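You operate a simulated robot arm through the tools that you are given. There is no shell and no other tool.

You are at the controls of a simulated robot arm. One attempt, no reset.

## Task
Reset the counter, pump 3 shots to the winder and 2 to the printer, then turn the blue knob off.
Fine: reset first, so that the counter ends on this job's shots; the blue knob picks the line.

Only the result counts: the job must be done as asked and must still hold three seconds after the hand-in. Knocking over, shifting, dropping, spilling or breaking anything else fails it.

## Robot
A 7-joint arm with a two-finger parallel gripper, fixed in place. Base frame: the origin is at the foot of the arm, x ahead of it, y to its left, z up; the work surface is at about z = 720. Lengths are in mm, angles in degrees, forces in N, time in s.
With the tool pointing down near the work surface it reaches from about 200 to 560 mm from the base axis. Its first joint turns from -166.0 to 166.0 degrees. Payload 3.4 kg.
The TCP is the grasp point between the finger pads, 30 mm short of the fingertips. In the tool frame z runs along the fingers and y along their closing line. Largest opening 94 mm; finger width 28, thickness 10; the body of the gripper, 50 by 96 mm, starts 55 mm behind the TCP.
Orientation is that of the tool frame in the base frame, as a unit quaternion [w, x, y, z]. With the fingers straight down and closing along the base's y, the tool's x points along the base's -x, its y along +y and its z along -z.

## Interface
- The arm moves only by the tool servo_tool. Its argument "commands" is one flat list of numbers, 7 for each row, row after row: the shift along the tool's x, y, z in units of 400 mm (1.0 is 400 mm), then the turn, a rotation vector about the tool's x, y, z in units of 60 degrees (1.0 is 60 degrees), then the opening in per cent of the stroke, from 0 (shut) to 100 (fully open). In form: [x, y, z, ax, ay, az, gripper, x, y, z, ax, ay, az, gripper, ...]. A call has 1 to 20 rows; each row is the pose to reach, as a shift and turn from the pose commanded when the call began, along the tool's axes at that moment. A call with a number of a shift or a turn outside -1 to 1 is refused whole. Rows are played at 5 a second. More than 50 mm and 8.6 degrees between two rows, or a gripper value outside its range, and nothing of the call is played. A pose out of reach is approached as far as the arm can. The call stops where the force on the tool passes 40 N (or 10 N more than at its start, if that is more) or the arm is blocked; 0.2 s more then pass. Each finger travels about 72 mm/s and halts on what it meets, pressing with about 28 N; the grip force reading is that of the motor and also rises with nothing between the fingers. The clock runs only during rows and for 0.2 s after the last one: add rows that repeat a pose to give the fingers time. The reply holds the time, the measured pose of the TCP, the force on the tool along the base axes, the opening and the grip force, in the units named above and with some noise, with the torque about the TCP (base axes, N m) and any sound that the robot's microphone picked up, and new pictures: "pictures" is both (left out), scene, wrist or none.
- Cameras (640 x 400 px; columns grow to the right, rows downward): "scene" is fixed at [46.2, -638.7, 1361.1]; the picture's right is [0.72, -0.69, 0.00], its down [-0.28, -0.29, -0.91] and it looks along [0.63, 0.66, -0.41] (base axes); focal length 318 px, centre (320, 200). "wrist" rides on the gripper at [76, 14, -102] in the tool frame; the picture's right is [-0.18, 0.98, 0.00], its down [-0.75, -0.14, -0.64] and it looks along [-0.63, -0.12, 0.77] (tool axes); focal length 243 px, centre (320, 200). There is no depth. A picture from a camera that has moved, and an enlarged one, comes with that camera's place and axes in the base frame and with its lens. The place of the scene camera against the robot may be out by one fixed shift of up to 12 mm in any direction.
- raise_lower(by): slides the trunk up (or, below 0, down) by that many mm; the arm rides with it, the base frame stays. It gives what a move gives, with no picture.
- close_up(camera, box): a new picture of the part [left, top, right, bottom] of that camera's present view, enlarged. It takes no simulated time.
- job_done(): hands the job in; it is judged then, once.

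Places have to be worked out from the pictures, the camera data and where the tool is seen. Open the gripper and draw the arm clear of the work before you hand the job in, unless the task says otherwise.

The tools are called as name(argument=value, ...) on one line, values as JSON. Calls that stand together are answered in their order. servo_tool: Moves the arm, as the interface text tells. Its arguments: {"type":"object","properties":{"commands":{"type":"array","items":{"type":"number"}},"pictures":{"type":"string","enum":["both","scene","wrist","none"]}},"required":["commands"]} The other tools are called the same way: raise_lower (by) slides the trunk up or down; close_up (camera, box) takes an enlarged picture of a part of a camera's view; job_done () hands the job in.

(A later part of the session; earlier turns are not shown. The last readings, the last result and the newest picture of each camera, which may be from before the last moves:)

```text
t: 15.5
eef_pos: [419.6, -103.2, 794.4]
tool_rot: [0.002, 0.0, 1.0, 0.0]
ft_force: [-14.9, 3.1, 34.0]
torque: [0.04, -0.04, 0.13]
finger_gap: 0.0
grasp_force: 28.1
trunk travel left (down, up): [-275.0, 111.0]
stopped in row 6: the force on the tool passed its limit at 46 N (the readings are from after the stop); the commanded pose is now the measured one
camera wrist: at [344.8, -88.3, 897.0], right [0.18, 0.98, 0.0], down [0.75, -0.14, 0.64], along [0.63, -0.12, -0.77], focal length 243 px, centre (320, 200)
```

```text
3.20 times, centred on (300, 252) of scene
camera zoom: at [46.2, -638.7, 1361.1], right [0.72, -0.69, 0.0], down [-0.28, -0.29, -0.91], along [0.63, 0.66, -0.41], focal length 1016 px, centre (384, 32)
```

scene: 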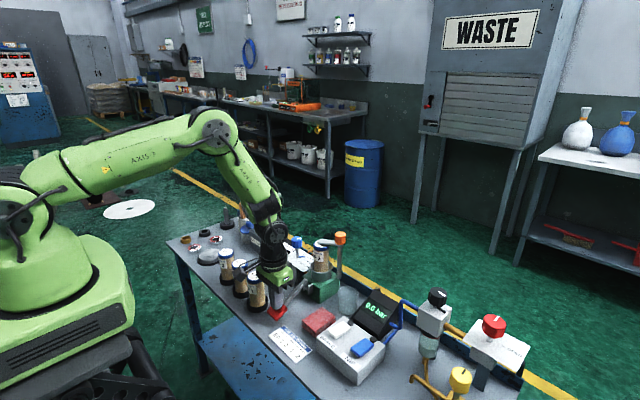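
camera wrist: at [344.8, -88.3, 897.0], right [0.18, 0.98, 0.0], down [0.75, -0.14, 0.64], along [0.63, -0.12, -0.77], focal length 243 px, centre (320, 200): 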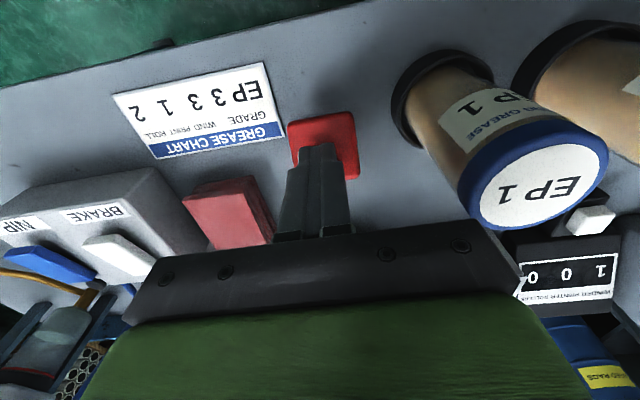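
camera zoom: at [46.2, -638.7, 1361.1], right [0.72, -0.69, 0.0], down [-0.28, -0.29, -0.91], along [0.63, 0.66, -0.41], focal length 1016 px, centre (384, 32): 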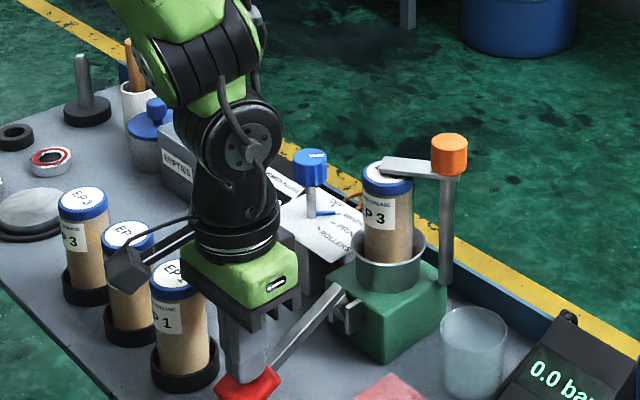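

The counter shows winder = 1 at the bottom of the stroke (TCP ≈ 794). I lift back up to let the lever return.

servo_tool(commands=[0, 0, -0.03, 0, 0, 0, 0, 0, 0, -0.06, 0, 0, 0, 0, 0, 0, -0.09, 0, 0, 0, 0, 0, 0, -0.13, 0, 0, 0, 0, 0, 0, -0.13, 0, 0, 0, 0], pictures="both")

close_up(camera="scene", box=[220, 190, 380, 315])

close_up(camera="wrist", box=[460, 170, 620, 290])

```text
t: 16.7
eef_pos: [422.7, -102.7, 843.5]
tool_rot: [0.0, 0.0, 1.0, 0.001]
ft_force: [0.5, 0.1, 0.3]
torque: [0.0, -0.03, -0.02]
finger_gap: 0.1
grasp_force: 27.7
trunk travel left (down, up): [-275.0, 111.0]
camera wrist: at [347.3, -88.7, 946.0], right [0.18, 0.98, 0.0], down [0.75, -0.14, 0.64], along [0.63, -0.12, -0.77], focal length 243 px, centre (320, 200)
```

scene: 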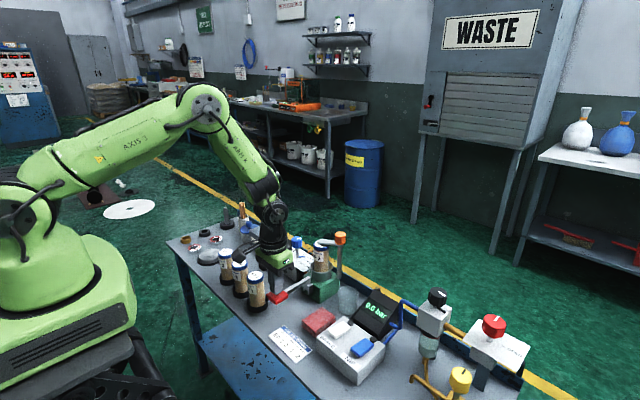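
wrist: 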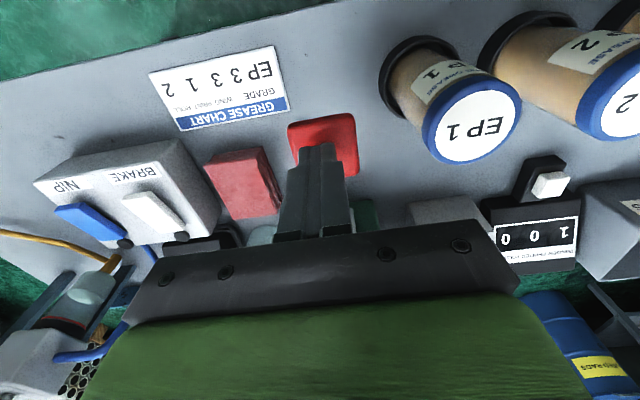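

```text
3.20 times, centred on (300, 252) of scene
camera zoom: at [46.2, -638.7, 1361.1], right [0.72, -0.69, 0.0], down [-0.28, -0.29, -0.91], along [0.63, 0.66, -0.41], focal length 1016 px, centre (384, 32)
```

zoom: 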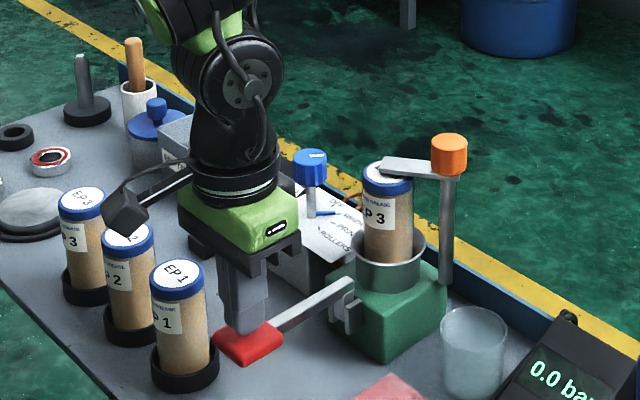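

```text
3.33 times, centred on (540, 230) of wrist
camera zoom: at [347.3, -88.7, 946.0], right [0.18, 0.98, 0.0], down [0.75, -0.14, 0.64], along [0.63, -0.12, -0.77], focal length 809 px, centre (-413, 100)
```

zoom: 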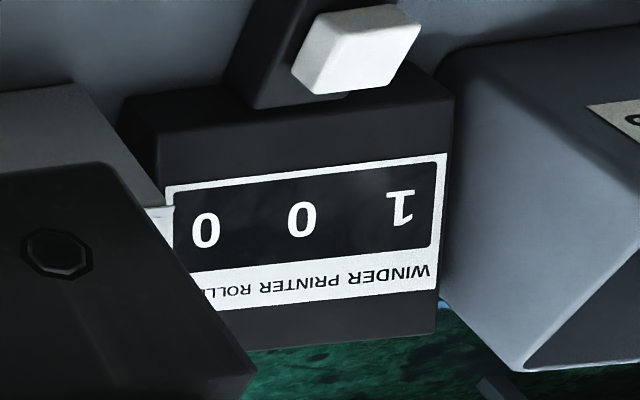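

The lever springs back fully and the counter is 1 0 0. Second press, same way.

servo_tool(commands=[0, 0, 0.03, 0, 0, 0, 0, 0, 0, 0.055, 0, 0, 0, 0, 0, 0, 0.08, 0, 0, 0, 0, 0, 0, 0.095, 0, 0, 0, 0, 0, 0, 0.108, 0, 0, 0, 0, 0, 0, 0.12, 0, 0, 0, 0, 0, 0, 0.128, 0, 0, 0, 0], pictures="wrist")

close_up(camera="wrist", box=[480, 200, 640, 320])

```text
t: 18.3
eef_pos: [420.6, -103.6, 794.2]
tool_rot: [0.004, 0.0, 1.0, -0.001]
ft_force: [-11.7, 1.3, 31.4]
torque: [0.1, -0.09, -0.11]
finger_gap: 0.0
grasp_force: 27.9
trunk travel left (down, up): [-275.0, 111.0]
camera wrist: at [345.9, -88.7, 897.4], right [0.18, 0.98, 0.0], down [0.75, -0.14, 0.65], along [0.64, -0.12, -0.76], focal length 243 px, centre (320, 200)
```

wrist: 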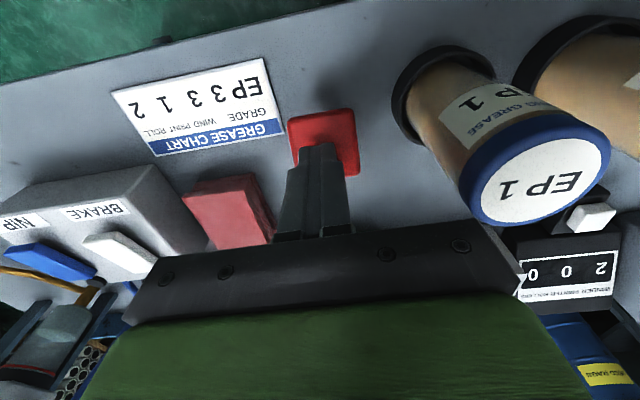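

```text
3.33 times, centred on (560, 260) of wrist
camera zoom: at [345.9, -88.7, 897.4], right [0.18, 0.98, 0.0], down [0.75, -0.14, 0.65], along [0.64, -0.12, -0.76], focal length 809 px, centre (-480, 0)
```

zoom: 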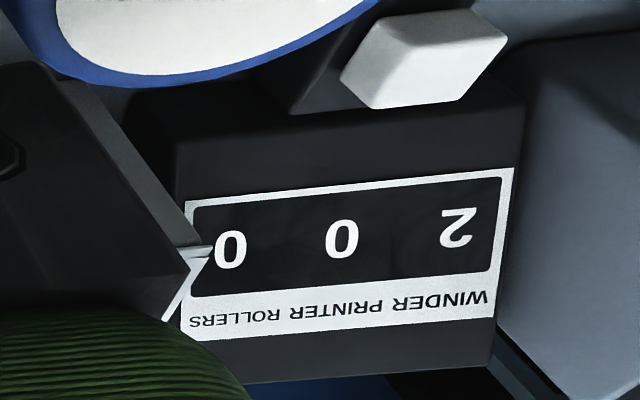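

Counter now 2 0 0. I lift to release the lever before the third stroke.

servo_tool(commands=[0, 0, -0.03, 0, 0, 0, 0, 0, 0, -0.06, 0, 0, 0, 0, 0, 0, -0.09, 0, 0, 0, 0, 0, 0, -0.13, 0, 0, 0, 0, 0, 0, -0.13, 0, 0, 0, 0], pictures="both")

close_up(camera="wrist", box=[460, 170, 620, 290])

close_up(camera="scene", box=[220, 190, 380, 315])

```text
t: 19.5
eef_pos: [422.8, -102.9, 843.0]
tool_rot: [0.0, 0.0, 1.0, 0.0]
ft_force: [-0.2, 0.3, 0.3]
torque: [-0.01, -0.01, 0.03]
finger_gap: 0.0
grasp_force: 27.5
trunk travel left (down, up): [-275.0, 111.0]
camera wrist: at [347.8, -88.9, 946.9], right [0.18, 0.98, 0.0], down [0.75, -0.14, 0.64], along [0.63, -0.12, -0.77], focal length 243 px, centre (320, 200)
```

scene: 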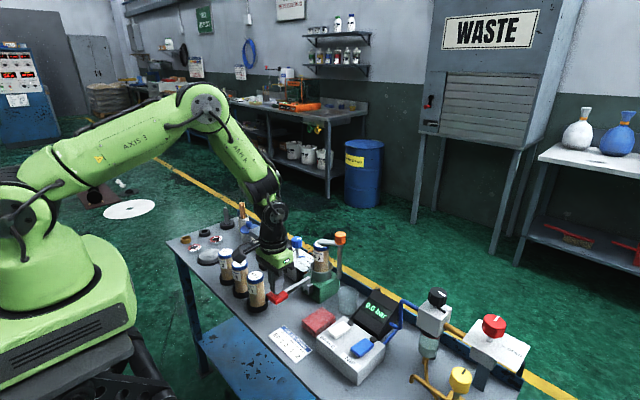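
wrist: 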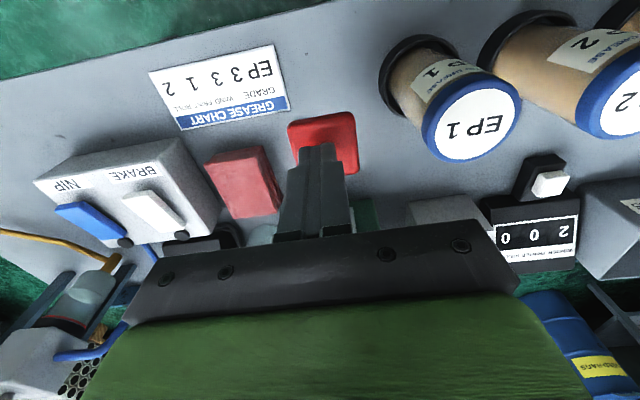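

```text
3.33 times, centred on (540, 230) of wrist
camera zoom: at [347.8, -88.9, 946.9], right [0.18, 0.98, 0.0], down [0.75, -0.14, 0.64], along [0.63, -0.12, -0.77], focal length 809 px, centre (-413, 100)
```

zoom: 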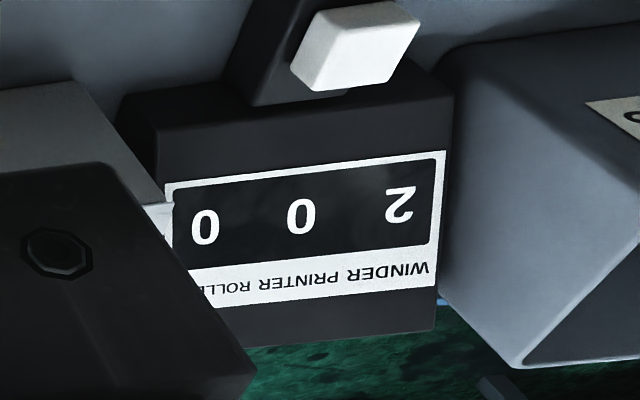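

```text
3.20 times, centred on (300, 252) of scene
camera zoom: at [46.2, -638.7, 1361.1], right [0.72, -0.69, 0.0], down [-0.28, -0.29, -0.91], along [0.63, 0.66, -0.41], focal length 1016 px, centre (384, 32)
```

zoom: 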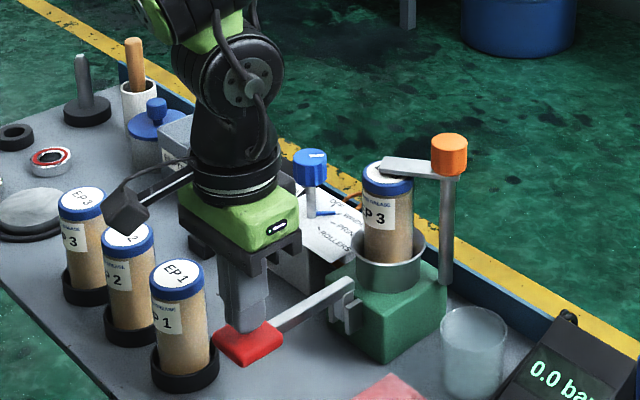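

The lever is back up at 2 0 0. Third press for the winder.

servo_tool(commands=[0, 0, 0.03, 0, 0, 0, 0, 0, 0, 0.055, 0, 0, 0, 0, 0, 0, 0.08, 0, 0, 0, 0, 0, 0, 0.095, 0, 0, 0, 0, 0, 0, 0.108, 0, 0, 0, 0, 0, 0, 0.12, 0, 0, 0, 0, 0, 0, 0.128, 0, 0, 0, 0], pictures="wrist")

close_up(camera="wrist", box=[480, 200, 640, 320])

```text
t: 21.1
eef_pos: [421.5, -102.4, 795.4]
tool_rot: [0.004, 0.0, 1.0, -0.001]
ft_force: [-11.7, 0.1, 29.1]
torque: [0.07, -0.05, -0.12]
finger_gap: 0.0
grasp_force: 28.5
trunk travel left (down, up): [-275.0, 111.0]
camera wrist: at [346.0, -88.8, 897.5], right [0.18, 0.98, 0.0], down [0.75, -0.14, 0.65], along [0.64, -0.12, -0.76], focal length 243 px, centre (320, 200)
```

wrist: 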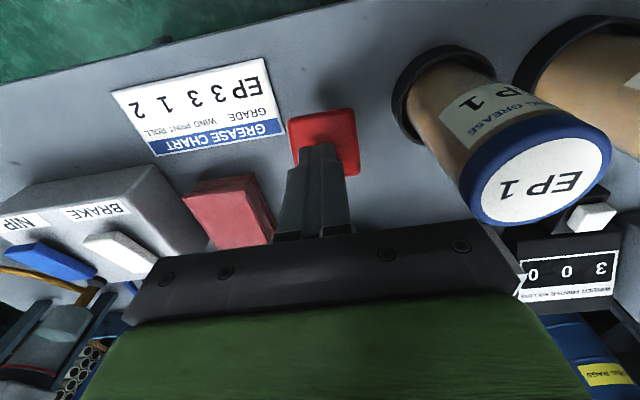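

```text
3.33 times, centred on (560, 260) of wrist
camera zoom: at [346.0, -88.8, 897.5], right [0.18, 0.98, 0.0], down [0.75, -0.14, 0.65], along [0.64, -0.12, -0.76], focal length 809 px, centre (-480, 0)
```

zoom: 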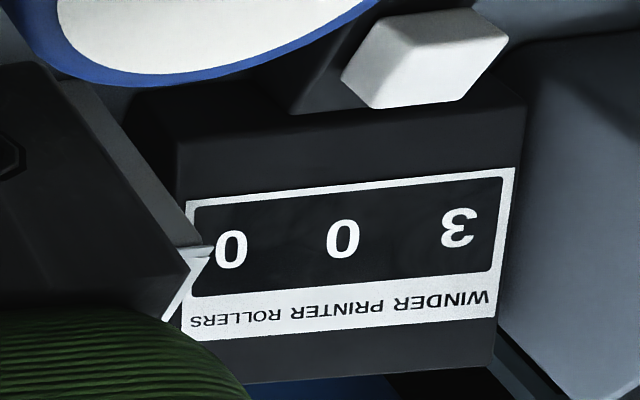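

Counter reads 3 0 0. I release the lever, rise, and go back above the knob with the fingers at 66 mm.

servo_tool(commands=[0, 0, -0.04, 0, 0, 0, 0, 0, 0, -0.08, 0, 0, 0, 0, 0, 0, -0.13, 0, 0, 0, 0, 0, 0, -0.24, 0, 0, 0, 0, 0, 0, -0.35, 0, 0, 0, 0, -0.07, 0.048, -0.378, 0, 0, 0, 0, -0.15, 0.104, -0.378, 0, 0, 0, 0, -0.24, 0.166, -0.378, 0, 0, 0, 0, -0.33, 0.229, -0.378, 0, 0, 0, 50, -0.423, 0.293, -0.378, 0, 0, 0, 70, -0.423, 0.293, -0.378, 0, 0, 0, 70], pictures="both")

close_up(camera="wrist", box=[240, 60, 480, 210])

close_up(camera="scene", box=[220, 190, 380, 315])

```text
t: 23.5
eef_pos: [590.1, 14.7, 944.5]
tool_rot: [0.002, 0.001, 1.0, 0.0]
ft_force: [-0.1, 0.0, 0.1]
torque: [-0.01, -0.01, 0.01]
finger_gap: 65.9
grasp_force: 0.0
trunk travel left (down, up): [-275.0, 111.0]
camera wrist: at [515.6, 27.5, 1047.5], right [0.18, 0.98, 0.0], down [0.75, -0.14, 0.64], along [0.63, -0.12, -0.77], focal length 243 px, centre (320, 200)
```

scene: 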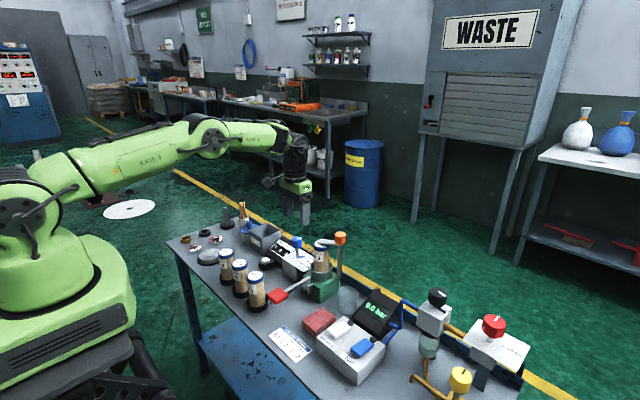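
wrist: 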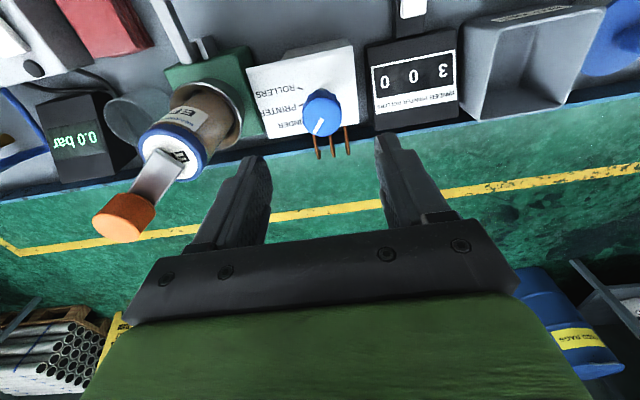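

```text
2.67 times, centred on (360, 135) of wrist
camera zoom: at [515.6, 27.5, 1047.5], right [0.18, 0.98, 0.0], down [0.75, -0.14, 0.64], along [0.63, -0.12, -0.77], focal length 647 px, centre (213, 373)
```

zoom: 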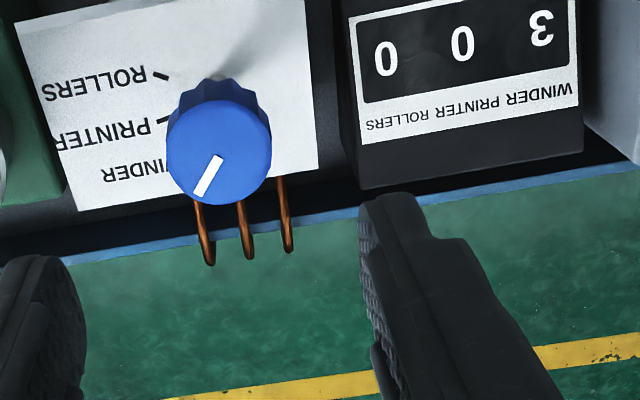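

```text
3.20 times, centred on (300, 252) of scene
camera zoom: at [46.2, -638.7, 1361.1], right [0.72, -0.69, 0.0], down [-0.28, -0.29, -0.91], along [0.63, 0.66, -0.41], focal length 1016 px, centre (384, 32)
```

zoom: 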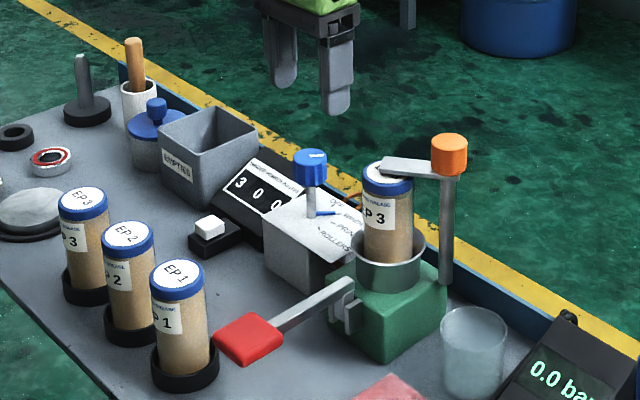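

The counter still shows 3 0 0 and the lever is up. I descend around the knob head (2 mm forward) and close.

servo_tool(commands=[-0.0055, 0, 0.1, 0, 0, 0, 70, -0.0055, 0, 0.17, 0, 0, 0, 70, -0.0055, 0, 0.22, 0, 0, 0, 70, -0.0055, 0, 0.256, 0, 0, 0, 70, -0.0055, 0, 0.256, 0, 0, 0, 40, -0.0055, 0, 0.256, 0, 0, 0, 0, -0.0055, 0, 0.256, 0, 0, 0, 0], pictures="both")

```text
t: 25.1
eef_pos: [593.1, 15.5, 842.0]
tool_rot: [0.0, -0.001, 1.0, 0.0]
ft_force: [-2.9, 4.8, -1.9]
torque: [0.33, -0.09, -0.01]
finger_gap: 33.6
grasp_force: 44.8
trunk travel left (down, up): [-275.0, 111.0]
camera wrist: at [518.3, 29.1, 944.7], right [0.18, 0.98, 0.0], down [0.75, -0.14, 0.64], along [0.63, -0.12, -0.77], focal length 243 px, centre (320, 200)
```

scene: 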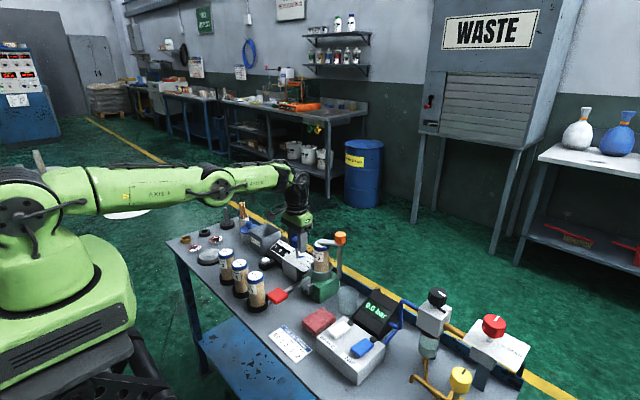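
wrist: 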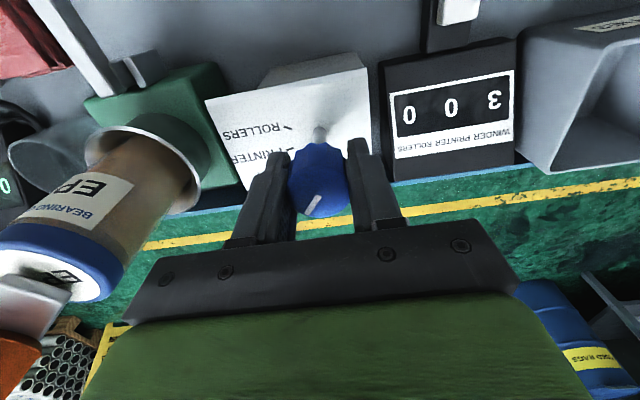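

The knob is gripped again. I turn it another ~37.5° clockwise to the PRINTER tick.

servo_tool(commands=[0, 0, 0, 0, 0, 0.12, 0, 0, 0, 0, 0, 0, 0.24, 0, 0, 0, 0, 0, 0, 0.36, 0, 0, 0, 0, 0, 0, 0.49, 0, 0, 0, 0, 0, 0, 0.625, 0, 0, 0, 0, 0, 0, 0.625, 0], pictures="wrist")

close_up(camera="scene", box=[294, 240, 326, 262])

```text
t: 26.5
eef_pos: [593.1, 12.7, 842.3]
tool_rot: [0.001, 0.323, 0.946, -0.001]
ft_force: [-11.5, -1.3, -7.5]
torque: [-0.55, -0.2, 0.01]
finger_gap: 33.7
grasp_force: 45.1
trunk travel left (down, up): [-275.0, 111.0]
camera wrist: at [542.4, 71.1, 944.8], right [0.75, 0.67, 0.0], down [0.51, -0.57, 0.64], along [0.43, -0.48, -0.77], focal length 243 px, centre (320, 200)
```

wrist: 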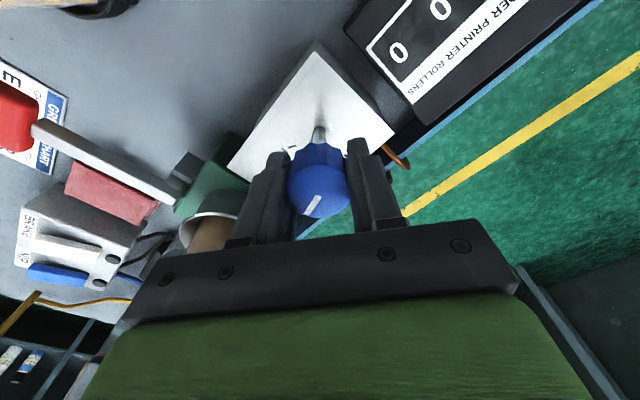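

```text
16.00 times, centred on (310, 251) of scene
camera zoom: at [46.2, -638.7, 1361.1], right [0.72, -0.69, 0.0], down [-0.28, -0.29, -0.91], along [0.63, 0.66, -0.41], focal length 5081 px, centre (480, -616)
```

zoom: 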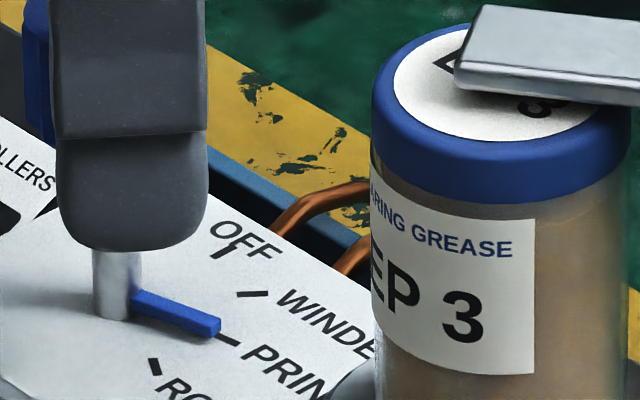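

The pointer lies on the PRINTER tick. I open and lift away.

servo_tool(commands=[0, 0, 0, 0, 0, 0, 40, 0, 0, 0, 0, 0, 0, 70, 0, 0, -0.03, 0, 0, 0, 70, 0, 0, -0.13, 0, 0, 0, 70, 0, 0, -0.25, 0, 0, 0, 70], pictures="scene")

close_up(camera="scene", box=[264, 225, 336, 270])

```text
t: 27.7
eef_pos: [592.3, 14.9, 942.0]
tool_rot: [0.002, 0.322, 0.947, 0.001]
ft_force: [-0.2, 0.2, 0.0]
torque: [0.03, -0.03, 0.01]
finger_gap: 66.0
grasp_force: 0.1
trunk travel left (down, up): [-275.0, 111.0]
```

scene: 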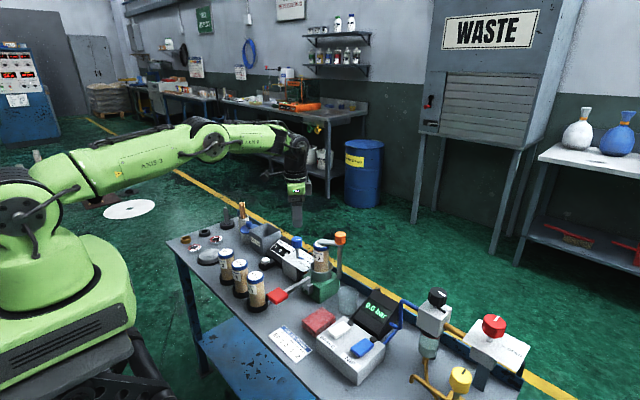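

```text
8.89 times, centred on (300, 248) of scene
camera zoom: at [46.2, -638.7, 1361.1], right [0.72, -0.69, 0.0], down [-0.28, -0.29, -0.91], along [0.63, 0.66, -0.41], focal length 2823 px, centre (498, -222)
```

zoom: 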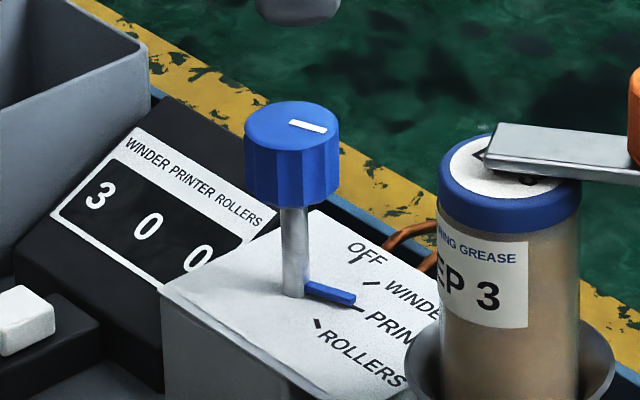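

PRINTER is selected, counter 3 0 0. I go back over the red pad as before, tool turned square and fingers closed.

servo_tool(commands=[0.0265, -0.082, 0, 0, 0, -0.104, 50, 0.053, -0.164, 0, 0, 0, -0.208, 30, 0.0795, -0.246, 0.02, 0, 0, -0.312, 0, 0.106, -0.328, 0.06, 0, 0, -0.416, 0, 0.1325, -0.41, 0.1, 0, 0, -0.52, 0, 0.159, -0.492, 0.15, 0, 0, -0.625, 0, 0.159, -0.492, 0.2, 0, 0, -0.625, 0, 0.159, -0.492, 0.24, 0, 0, -0.625, 0], pictures="both")

close_up(camera="wrist", box=[460, 170, 620, 290])

close_up(camera="scene", box=[220, 190, 380, 315])

```text
t: 29.5
eef_pos: [424.0, -104.3, 844.8]
tool_rot: [0.001, 0.0, 1.0, 0.0]
ft_force: [-0.3, 0.1, 0.3]
torque: [-0.01, 0.0, -0.02]
finger_gap: 0.1
grasp_force: 28.1
trunk travel left (down, up): [-275.0, 111.0]
camera wrist: at [348.3, -90.2, 947.9], right [0.18, 0.98, 0.0], down [0.75, -0.14, 0.64], along [0.63, -0.12, -0.76], focal length 243 px, centre (320, 200)
```

scene: 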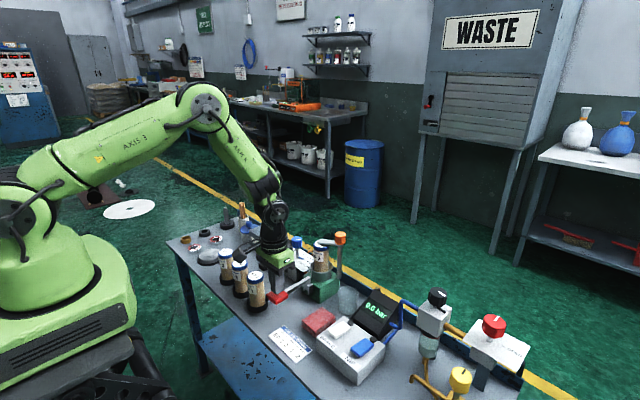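
wrist: 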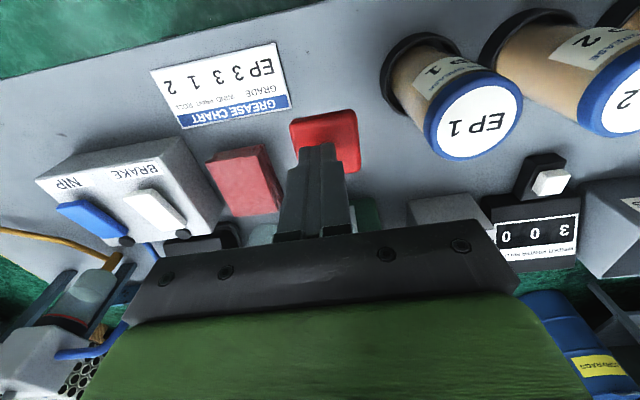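

```text
3.33 times, centred on (540, 230) of wrist
camera zoom: at [348.3, -90.2, 947.9], right [0.18, 0.98, 0.0], down [0.75, -0.14, 0.64], along [0.63, -0.12, -0.76], focal length 809 px, centre (-413, 100)
```

zoom: 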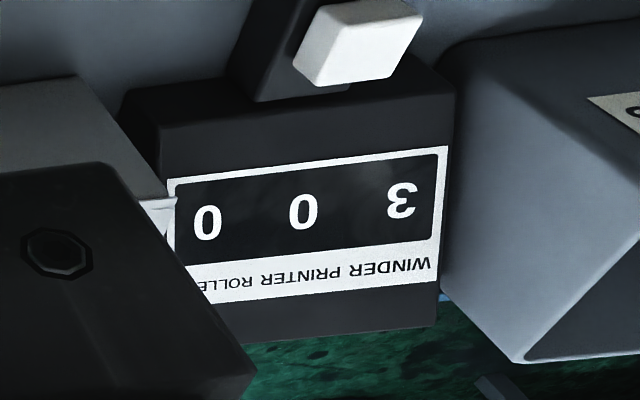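

```text
3.20 times, centred on (300, 252) of scene
camera zoom: at [46.2, -638.7, 1361.1], right [0.72, -0.69, 0.0], down [-0.28, -0.29, -0.91], along [0.63, 0.66, -0.41], focal length 1016 px, centre (384, 32)
```

zoom: 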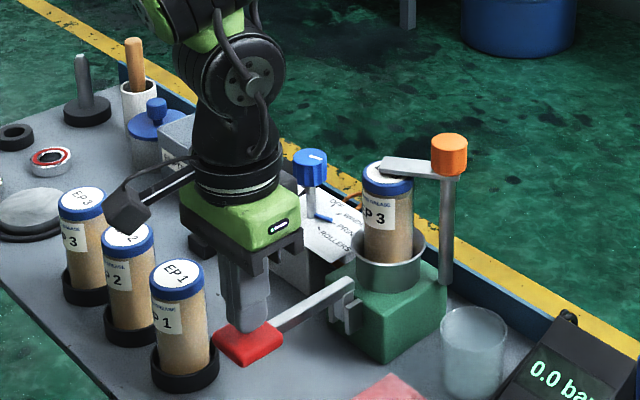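

The tips are over the pad at the same spot as before. First printer stroke.

servo_tool(commands=[0.005, 0.003, 0.03, 0, 0, 0, 0, 0.005, 0.003, 0.058, 0, 0, 0, 0, 0.005, 0.003, 0.083, 0, 0, 0, 0, 0.005, 0.003, 0.098, 0, 0, 0, 0, 0.005, 0.003, 0.111, 0, 0, 0, 0, 0.005, 0.003, 0.123, 0, 0, 0, 0, 0.005, 0.003, 0.132, 0, 0, 0, 0], pictures="wrist")

close_up(camera="wrist", box=[480, 200, 640, 320])

```text
t: 31.1
eef_pos: [419.7, -102.0, 795.6]
tool_rot: [0.003, -0.001, 1.0, -0.001]
ft_force: [-10.9, -0.5, 22.8]
torque: [0.01, 0.05, -0.04]
finger_gap: 0.0
grasp_force: 28.0
trunk travel left (down, up): [-275.0, 111.0]
camera wrist: at [345.1, -88.0, 897.3], right [0.18, 0.98, 0.0], down [0.75, -0.14, 0.65], along [0.64, -0.12, -0.76], focal length 243 px, centre (320, 200)
```

wrist: 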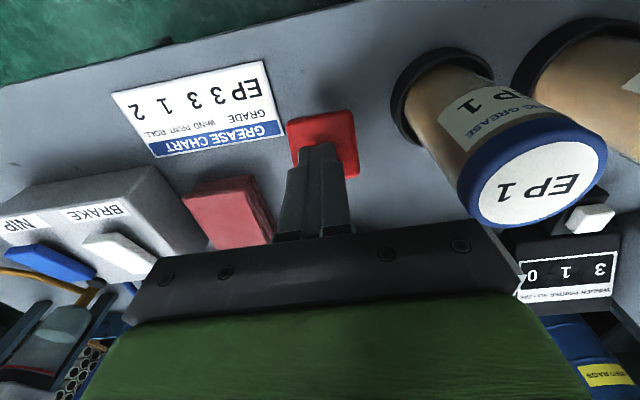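

```text
3.33 times, centred on (560, 260) of wrist
camera zoom: at [345.1, -88.0, 897.3], right [0.18, 0.98, 0.0], down [0.75, -0.14, 0.65], along [0.64, -0.12, -0.76], focal length 809 px, centre (-480, 0)
```

zoom: 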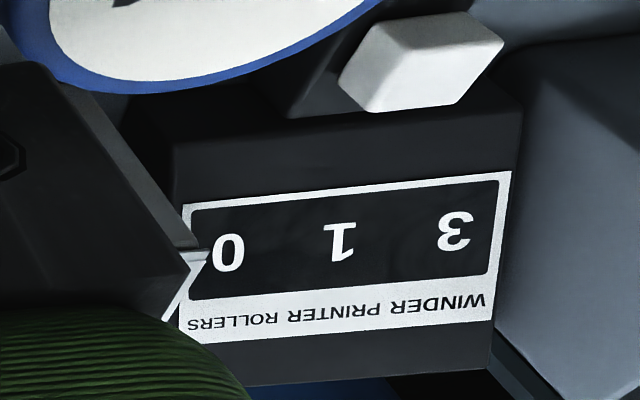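

Counter 3 1 0. I release the lever.

servo_tool(commands=[0, 0, -0.03, 0, 0, 0, 0, 0, 0, -0.06, 0, 0, 0, 0, 0, 0, -0.09, 0, 0, 0, 0, 0, 0, -0.13, 0, 0, 0, 0, 0, 0, -0.13, 0, 0, 0, 0], pictures="wrist")

close_up(camera="wrist", box=[460, 170, 620, 290])

close_up(camera="scene", box=[220, 190, 380, 315])

```text
t: 32.3
eef_pos: [421.7, -101.0, 845.2]
tool_rot: [0.0, 0.0, 1.0, 0.0]
ft_force: [0.8, -0.7, -0.2]
torque: [-0.01, 0.0, 0.02]
finger_gap: 0.0
grasp_force: 27.2
trunk travel left (down, up): [-275.0, 111.0]
camera wrist: at [346.7, -87.4, 947.4], right [0.18, 0.98, 0.0], down [0.75, -0.14, 0.64], along [0.63, -0.12, -0.77], focal length 243 px, centre (320, 200)
```

wrist: 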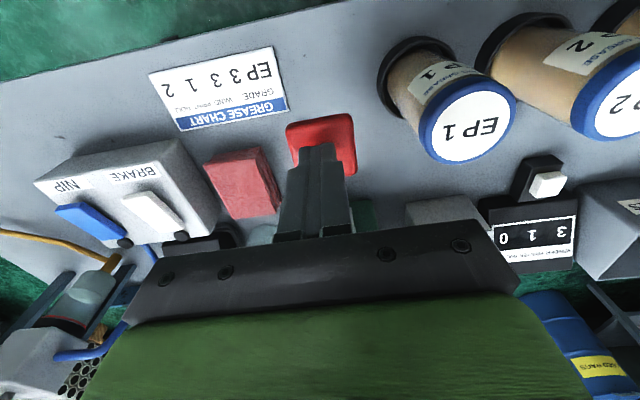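

```text
3.33 times, centred on (540, 230) of wrist
camera zoom: at [346.7, -87.4, 947.4], right [0.18, 0.98, 0.0], down [0.75, -0.14, 0.64], along [0.63, -0.12, -0.77], focal length 809 px, centre (-413, 100)
```

zoom: 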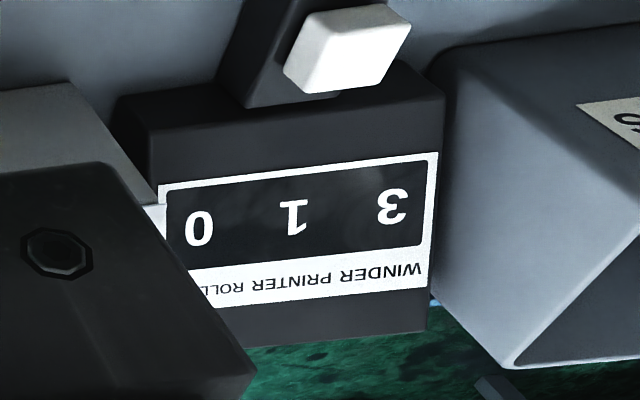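

```text
3.20 times, centred on (300, 252) of scene
camera zoom: at [46.2, -638.7, 1361.1], right [0.72, -0.69, 0.0], down [-0.28, -0.29, -0.91], along [0.63, 0.66, -0.41], focal length 1016 px, centre (384, 32)
```

zoom: 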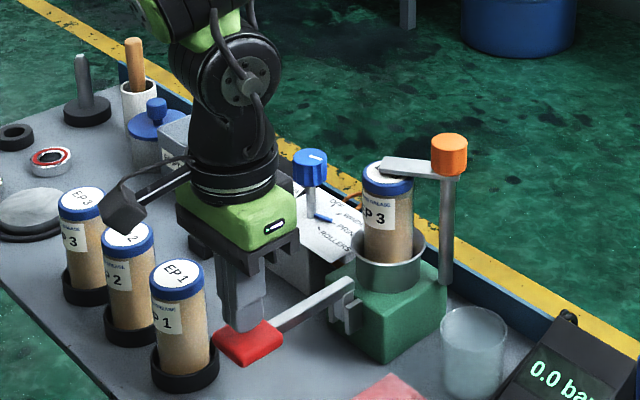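

The lever is back up at 3 1 0. Second printer stroke.

servo_tool(commands=[0, 0, 0.03, 0, 0, 0, 0, 0, 0, 0.057, 0, 0, 0, 0, 0, 0, 0.082, 0, 0, 0, 0, 0, 0, 0.098, 0, 0, 0, 0, 0, 0, 0.111, 0, 0, 0, 0, 0, 0, 0.123, 0, 0, 0, 0, 0, 0, 0.132, 0, 0, 0, 0], pictures="wrist")

close_up(camera="wrist", box=[480, 200, 640, 320])

```text
t: 33.9
eef_pos: [418.7, -102.0, 793.6]
tool_rot: [0.004, 0.001, 1.0, -0.001]
ft_force: [-12.8, -0.3, 25.9]
torque: [0.06, 0.01, -0.09]
finger_gap: 0.0
grasp_force: 27.7
trunk travel left (down, up): [-275.0, 111.0]
camera wrist: at [344.7, -88.0, 897.1], right [0.19, 0.98, 0.0], down [0.75, -0.14, 0.65], along [0.64, -0.12, -0.76], focal length 243 px, centre (320, 200)
```

wrist: 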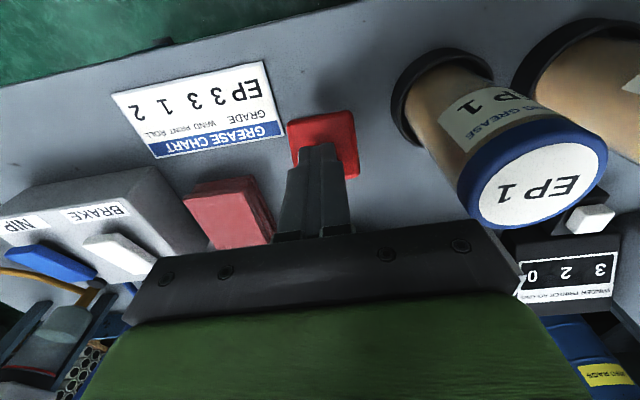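

```text
3.33 times, centred on (560, 260) of wrist
camera zoom: at [344.7, -88.0, 897.1], right [0.19, 0.98, 0.0], down [0.75, -0.14, 0.65], along [0.64, -0.12, -0.76], focal length 809 px, centre (-480, 0)
```

zoom: 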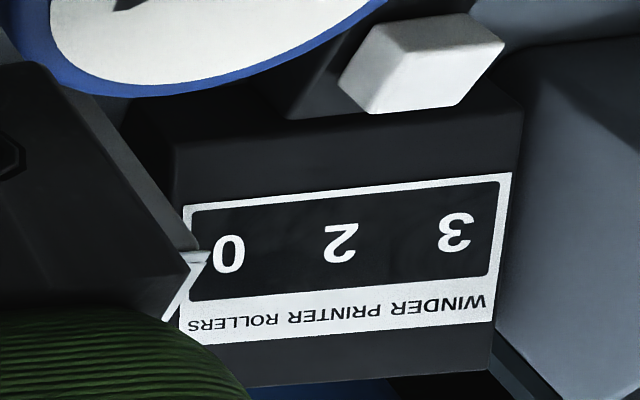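

Counter 3 2 0. I release the lever, rise, and go above the knob with the tool pre-turned 37° so I can turn the knob back to OFF.

servo_tool(commands=[0, 0, -0.04, 0, 0, 0, 0, 0, 0, -0.08, 0, 0, 0, 0, 0, 0, -0.13, 0, 0, 0, 0, 0, 0, -0.24, 0, 0, 0, 0, 0, 0, -0.35, 0, 0, 0, 0, -0.07, 0.047, -0.377, 0, 0, 0.123, 0, -0.15, 0.102, -0.377, 0, 0, 0.246, 0, -0.24, 0.163, -0.377, 0, 0, 0.37, 0, -0.33, 0.224, -0.377, 0, 0, 0.493, 50, -0.4265, 0.289, -0.377, 0, 0, 0.617, 70, -0.4265, 0.289, -0.377, 0, 0, 0.617, 70], pictures="both")

close_up(camera="scene", box=[220, 190, 380, 315])

close_up(camera="wrist", box=[240, 80, 400, 200])

```text
t: 36.3
eef_pos: [590.6, 14.8, 944.7]
tool_rot: [0.001, 0.319, 0.948, 0.001]
ft_force: [-0.2, -0.5, -0.1]
torque: [0.01, -0.02, -0.01]
finger_gap: 65.9
grasp_force: 0.0
trunk travel left (down, up): [-275.0, 111.0]
camera wrist: at [540.1, 71.1, 1047.2], right [0.74, 0.67, 0.0], down [0.51, -0.57, 0.64], along [0.43, -0.48, -0.77], focal length 243 px, centre (320, 200)
```

scene: 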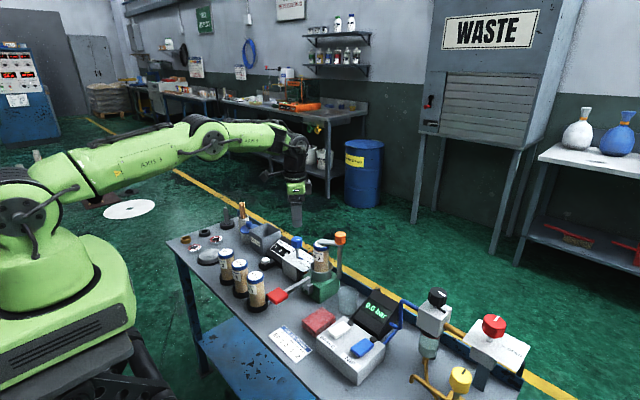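
wrist: 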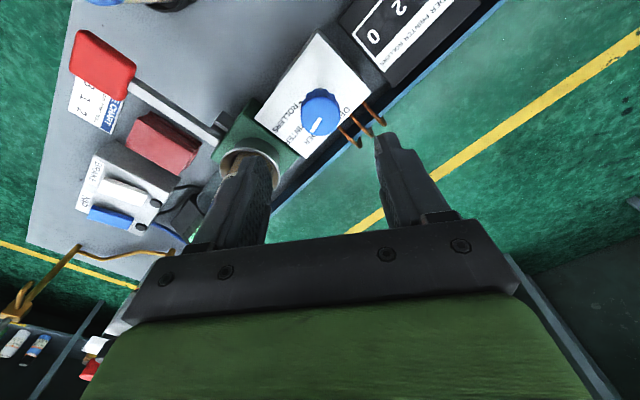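

```text
3.20 times, centred on (300, 252) of scene
camera zoom: at [46.2, -638.7, 1361.1], right [0.72, -0.69, 0.0], down [-0.28, -0.29, -0.91], along [0.63, 0.66, -0.41], focal length 1016 px, centre (384, 32)
```

zoom: 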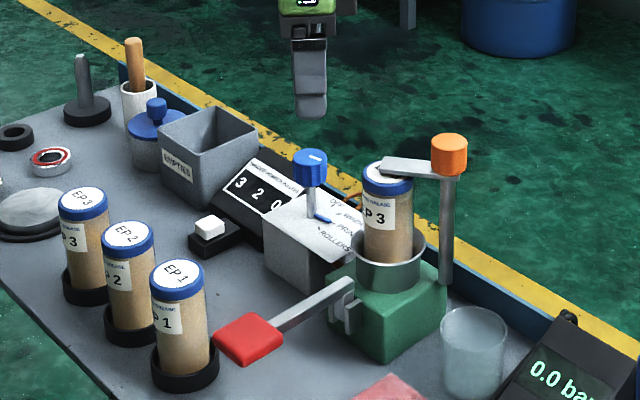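

```text
3.33 times, centred on (320, 140) of wrist
camera zoom: at [540.1, 71.1, 1047.2], right [0.74, 0.67, 0.0], down [0.51, -0.57, 0.64], along [0.43, -0.48, -0.77], focal length 809 px, centre (320, 400)
```

zoom: 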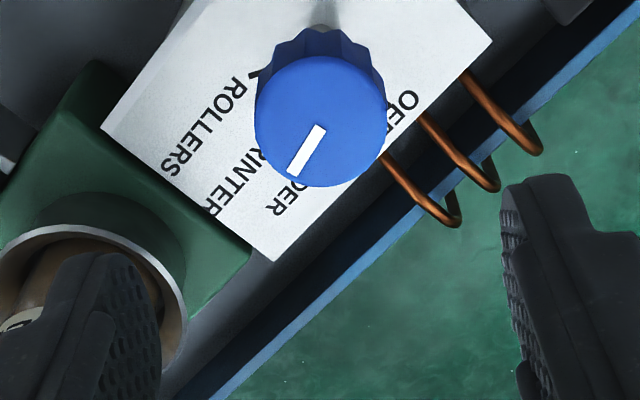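

The lever is up and the counter is 3 2 0. I descend around the knob head and grip it.

servo_tool(commands=[-0.004, 0.0015, 0.1, 0, 0, 0, 70, -0.004, 0.0015, 0.17, 0, 0, 0, 70, -0.004, 0.0015, 0.22, 0, 0, 0, 70, -0.004, 0.0015, 0.2565, 0, 0, 0, 70, -0.004, 0.0015, 0.2565, 0, 0, 0, 40, -0.004, 0.0015, 0.2565, 0, 0, 0, 0, -0.004, 0.0015, 0.2565, 0, 0, 0, 0], pictures="wrist")

close_up(camera="scene", box=[264, 225, 336, 270])

```text
t: 37.9
eef_pos: [592.4, 12.6, 839.6]
tool_rot: [0.002, 0.316, 0.949, -0.001]
ft_force: [-3.0, -2.1, -0.3]
torque: [-0.18, -0.07, 0.02]
finger_gap: 34.2
grasp_force: 44.8
trunk travel left (down, up): [-275.0, 111.0]
camera wrist: at [542.3, 70.0, 943.4], right [0.74, 0.67, 0.0], down [0.51, -0.57, 0.64], along [0.43, -0.48, -0.76], focal length 243 px, centre (320, 200)
```

wrist: 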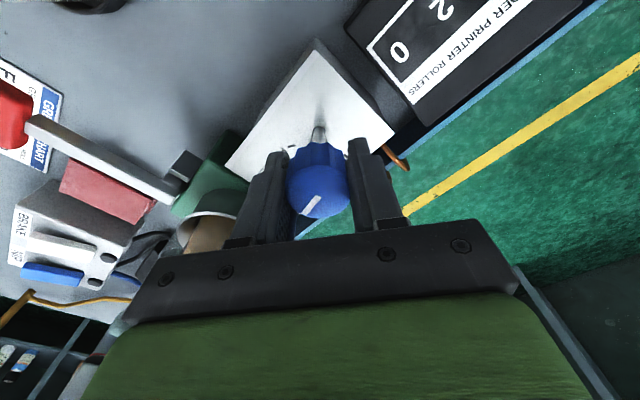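

```text
8.89 times, centred on (300, 248) of scene
camera zoom: at [46.2, -638.7, 1361.1], right [0.72, -0.69, 0.0], down [-0.28, -0.29, -0.91], along [0.63, 0.66, -0.41], focal length 2823 px, centre (498, -222)
```

zoom: 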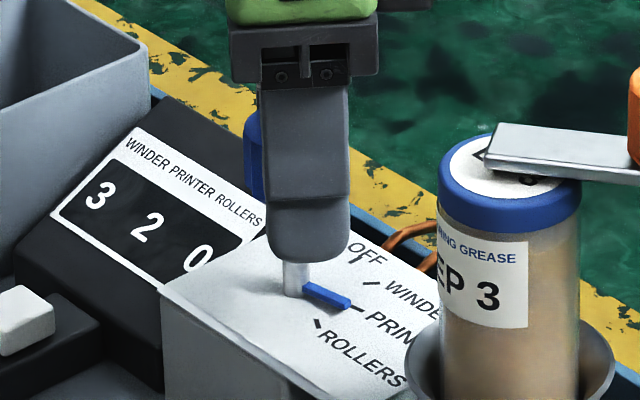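

Gripped, pointer still on PRINTER, counter 3 2 0. I turn counter-clockwise by the first ~37°, and check.

servo_tool(commands=[0, 0, 0, 0, 0, -0.12, 0, 0, 0, 0, 0, 0, -0.24, 0, 0, 0, 0, 0, 0, -0.36, 0, 0, 0, 0, 0, 0, -0.49, 0, 0, 0, 0, 0, 0, -0.62, 0, 0, 0, 0, 0, 0, -0.62, 0], pictures="wrist")

close_up(camera="scene", box=[264, 225, 336, 270])

```text
t: 39.3
eef_pos: [594.3, 15.9, 840.1]
tool_rot: [0.002, -0.004, 1.0, -0.001]
ft_force: [0.5, 10.6, -0.5]
torque: [0.15, 0.13, -0.03]
finger_gap: 34.6
grasp_force: 44.5
trunk travel left (down, up): [-275.0, 111.0]
camera wrist: at [518.9, 28.6, 943.4], right [0.18, 0.98, 0.0], down [0.75, -0.14, 0.64], along [0.63, -0.11, -0.76], focal length 243 px, centre (320, 200)
```

wrist: 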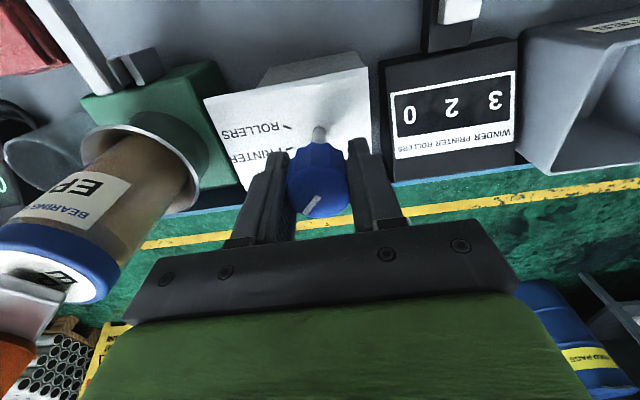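

```text
8.89 times, centred on (300, 248) of scene
camera zoom: at [46.2, -638.7, 1361.1], right [0.72, -0.69, 0.0], down [-0.28, -0.29, -0.91], along [0.63, 0.66, -0.41], focal length 2823 px, centre (498, -222)
```

zoom: 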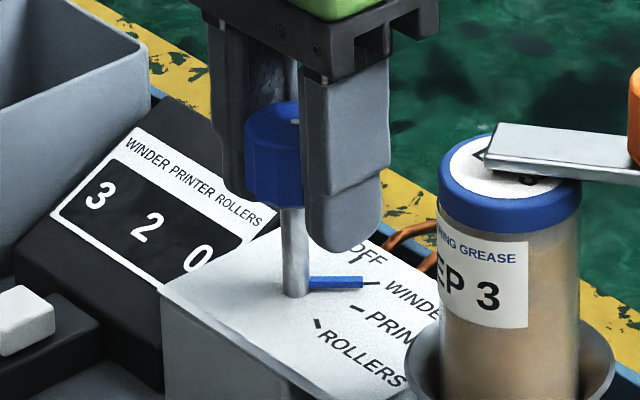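

The pointer is now at WINDER; I continue another ~38° to OFF.

servo_tool(commands=[0, 0, 0, 0, 0, -0.12, 0, 0, 0, 0, 0, 0, -0.24, 0, 0, 0, 0, 0, 0, -0.37, 0, 0, 0, 0, 0, 0, -0.5, 0, 0, 0, 0, 0, 0, -0.635, 0, 0, 0, 0, 0, 0, -0.635, 0], pictures="wrist")

close_up(camera="scene", box=[264, 225, 336, 270])

```text
t: 40.7
eef_pos: [592.0, 16.8, 839.7]
tool_rot: [0.0, -0.33, 0.944, 0.0]
ft_force: [-10.7, 24.2, -4.4]
torque: [0.8, -0.35, -0.05]
finger_gap: 33.6
grasp_force: 44.9
trunk travel left (down, up): [-275.0, 111.0]
camera wrist: at [525.2, -19.6, 943.7], right [-0.47, 0.88, 0.0], down [0.68, 0.36, 0.64], along [0.57, 0.3, -0.77], focal length 243 px, centre (320, 200)
```

wrist: 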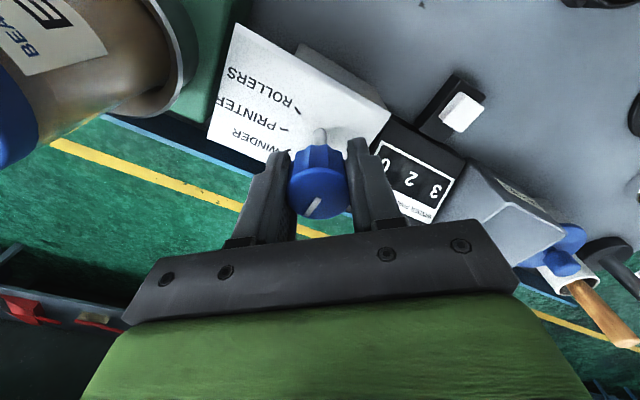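

```text
8.89 times, centred on (300, 248) of scene
camera zoom: at [46.2, -638.7, 1361.1], right [0.72, -0.69, 0.0], down [-0.28, -0.29, -0.91], along [0.63, 0.66, -0.41], focal length 2823 px, centre (498, -222)
```

zoom: 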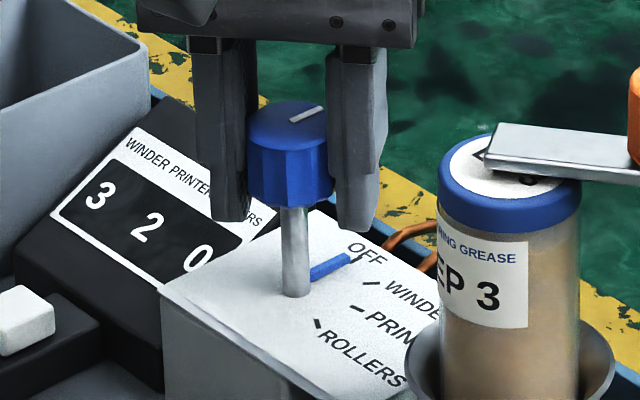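

The pointer appears at OFF; I zoom in to verify the angle before releasing.

close_up(camera="scene", box=[294, 240, 326, 262])

```text
16.00 times, centred on (310, 251) of scene
camera zoom: at [46.2, -638.7, 1361.1], right [0.72, -0.69, 0.0], down [-0.28, -0.29, -0.91], along [0.63, 0.66, -0.41], focal length 5081 px, centre (480, -616)
```

zoom: 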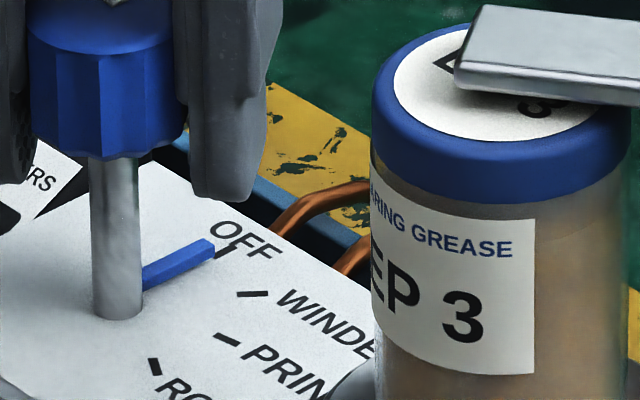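

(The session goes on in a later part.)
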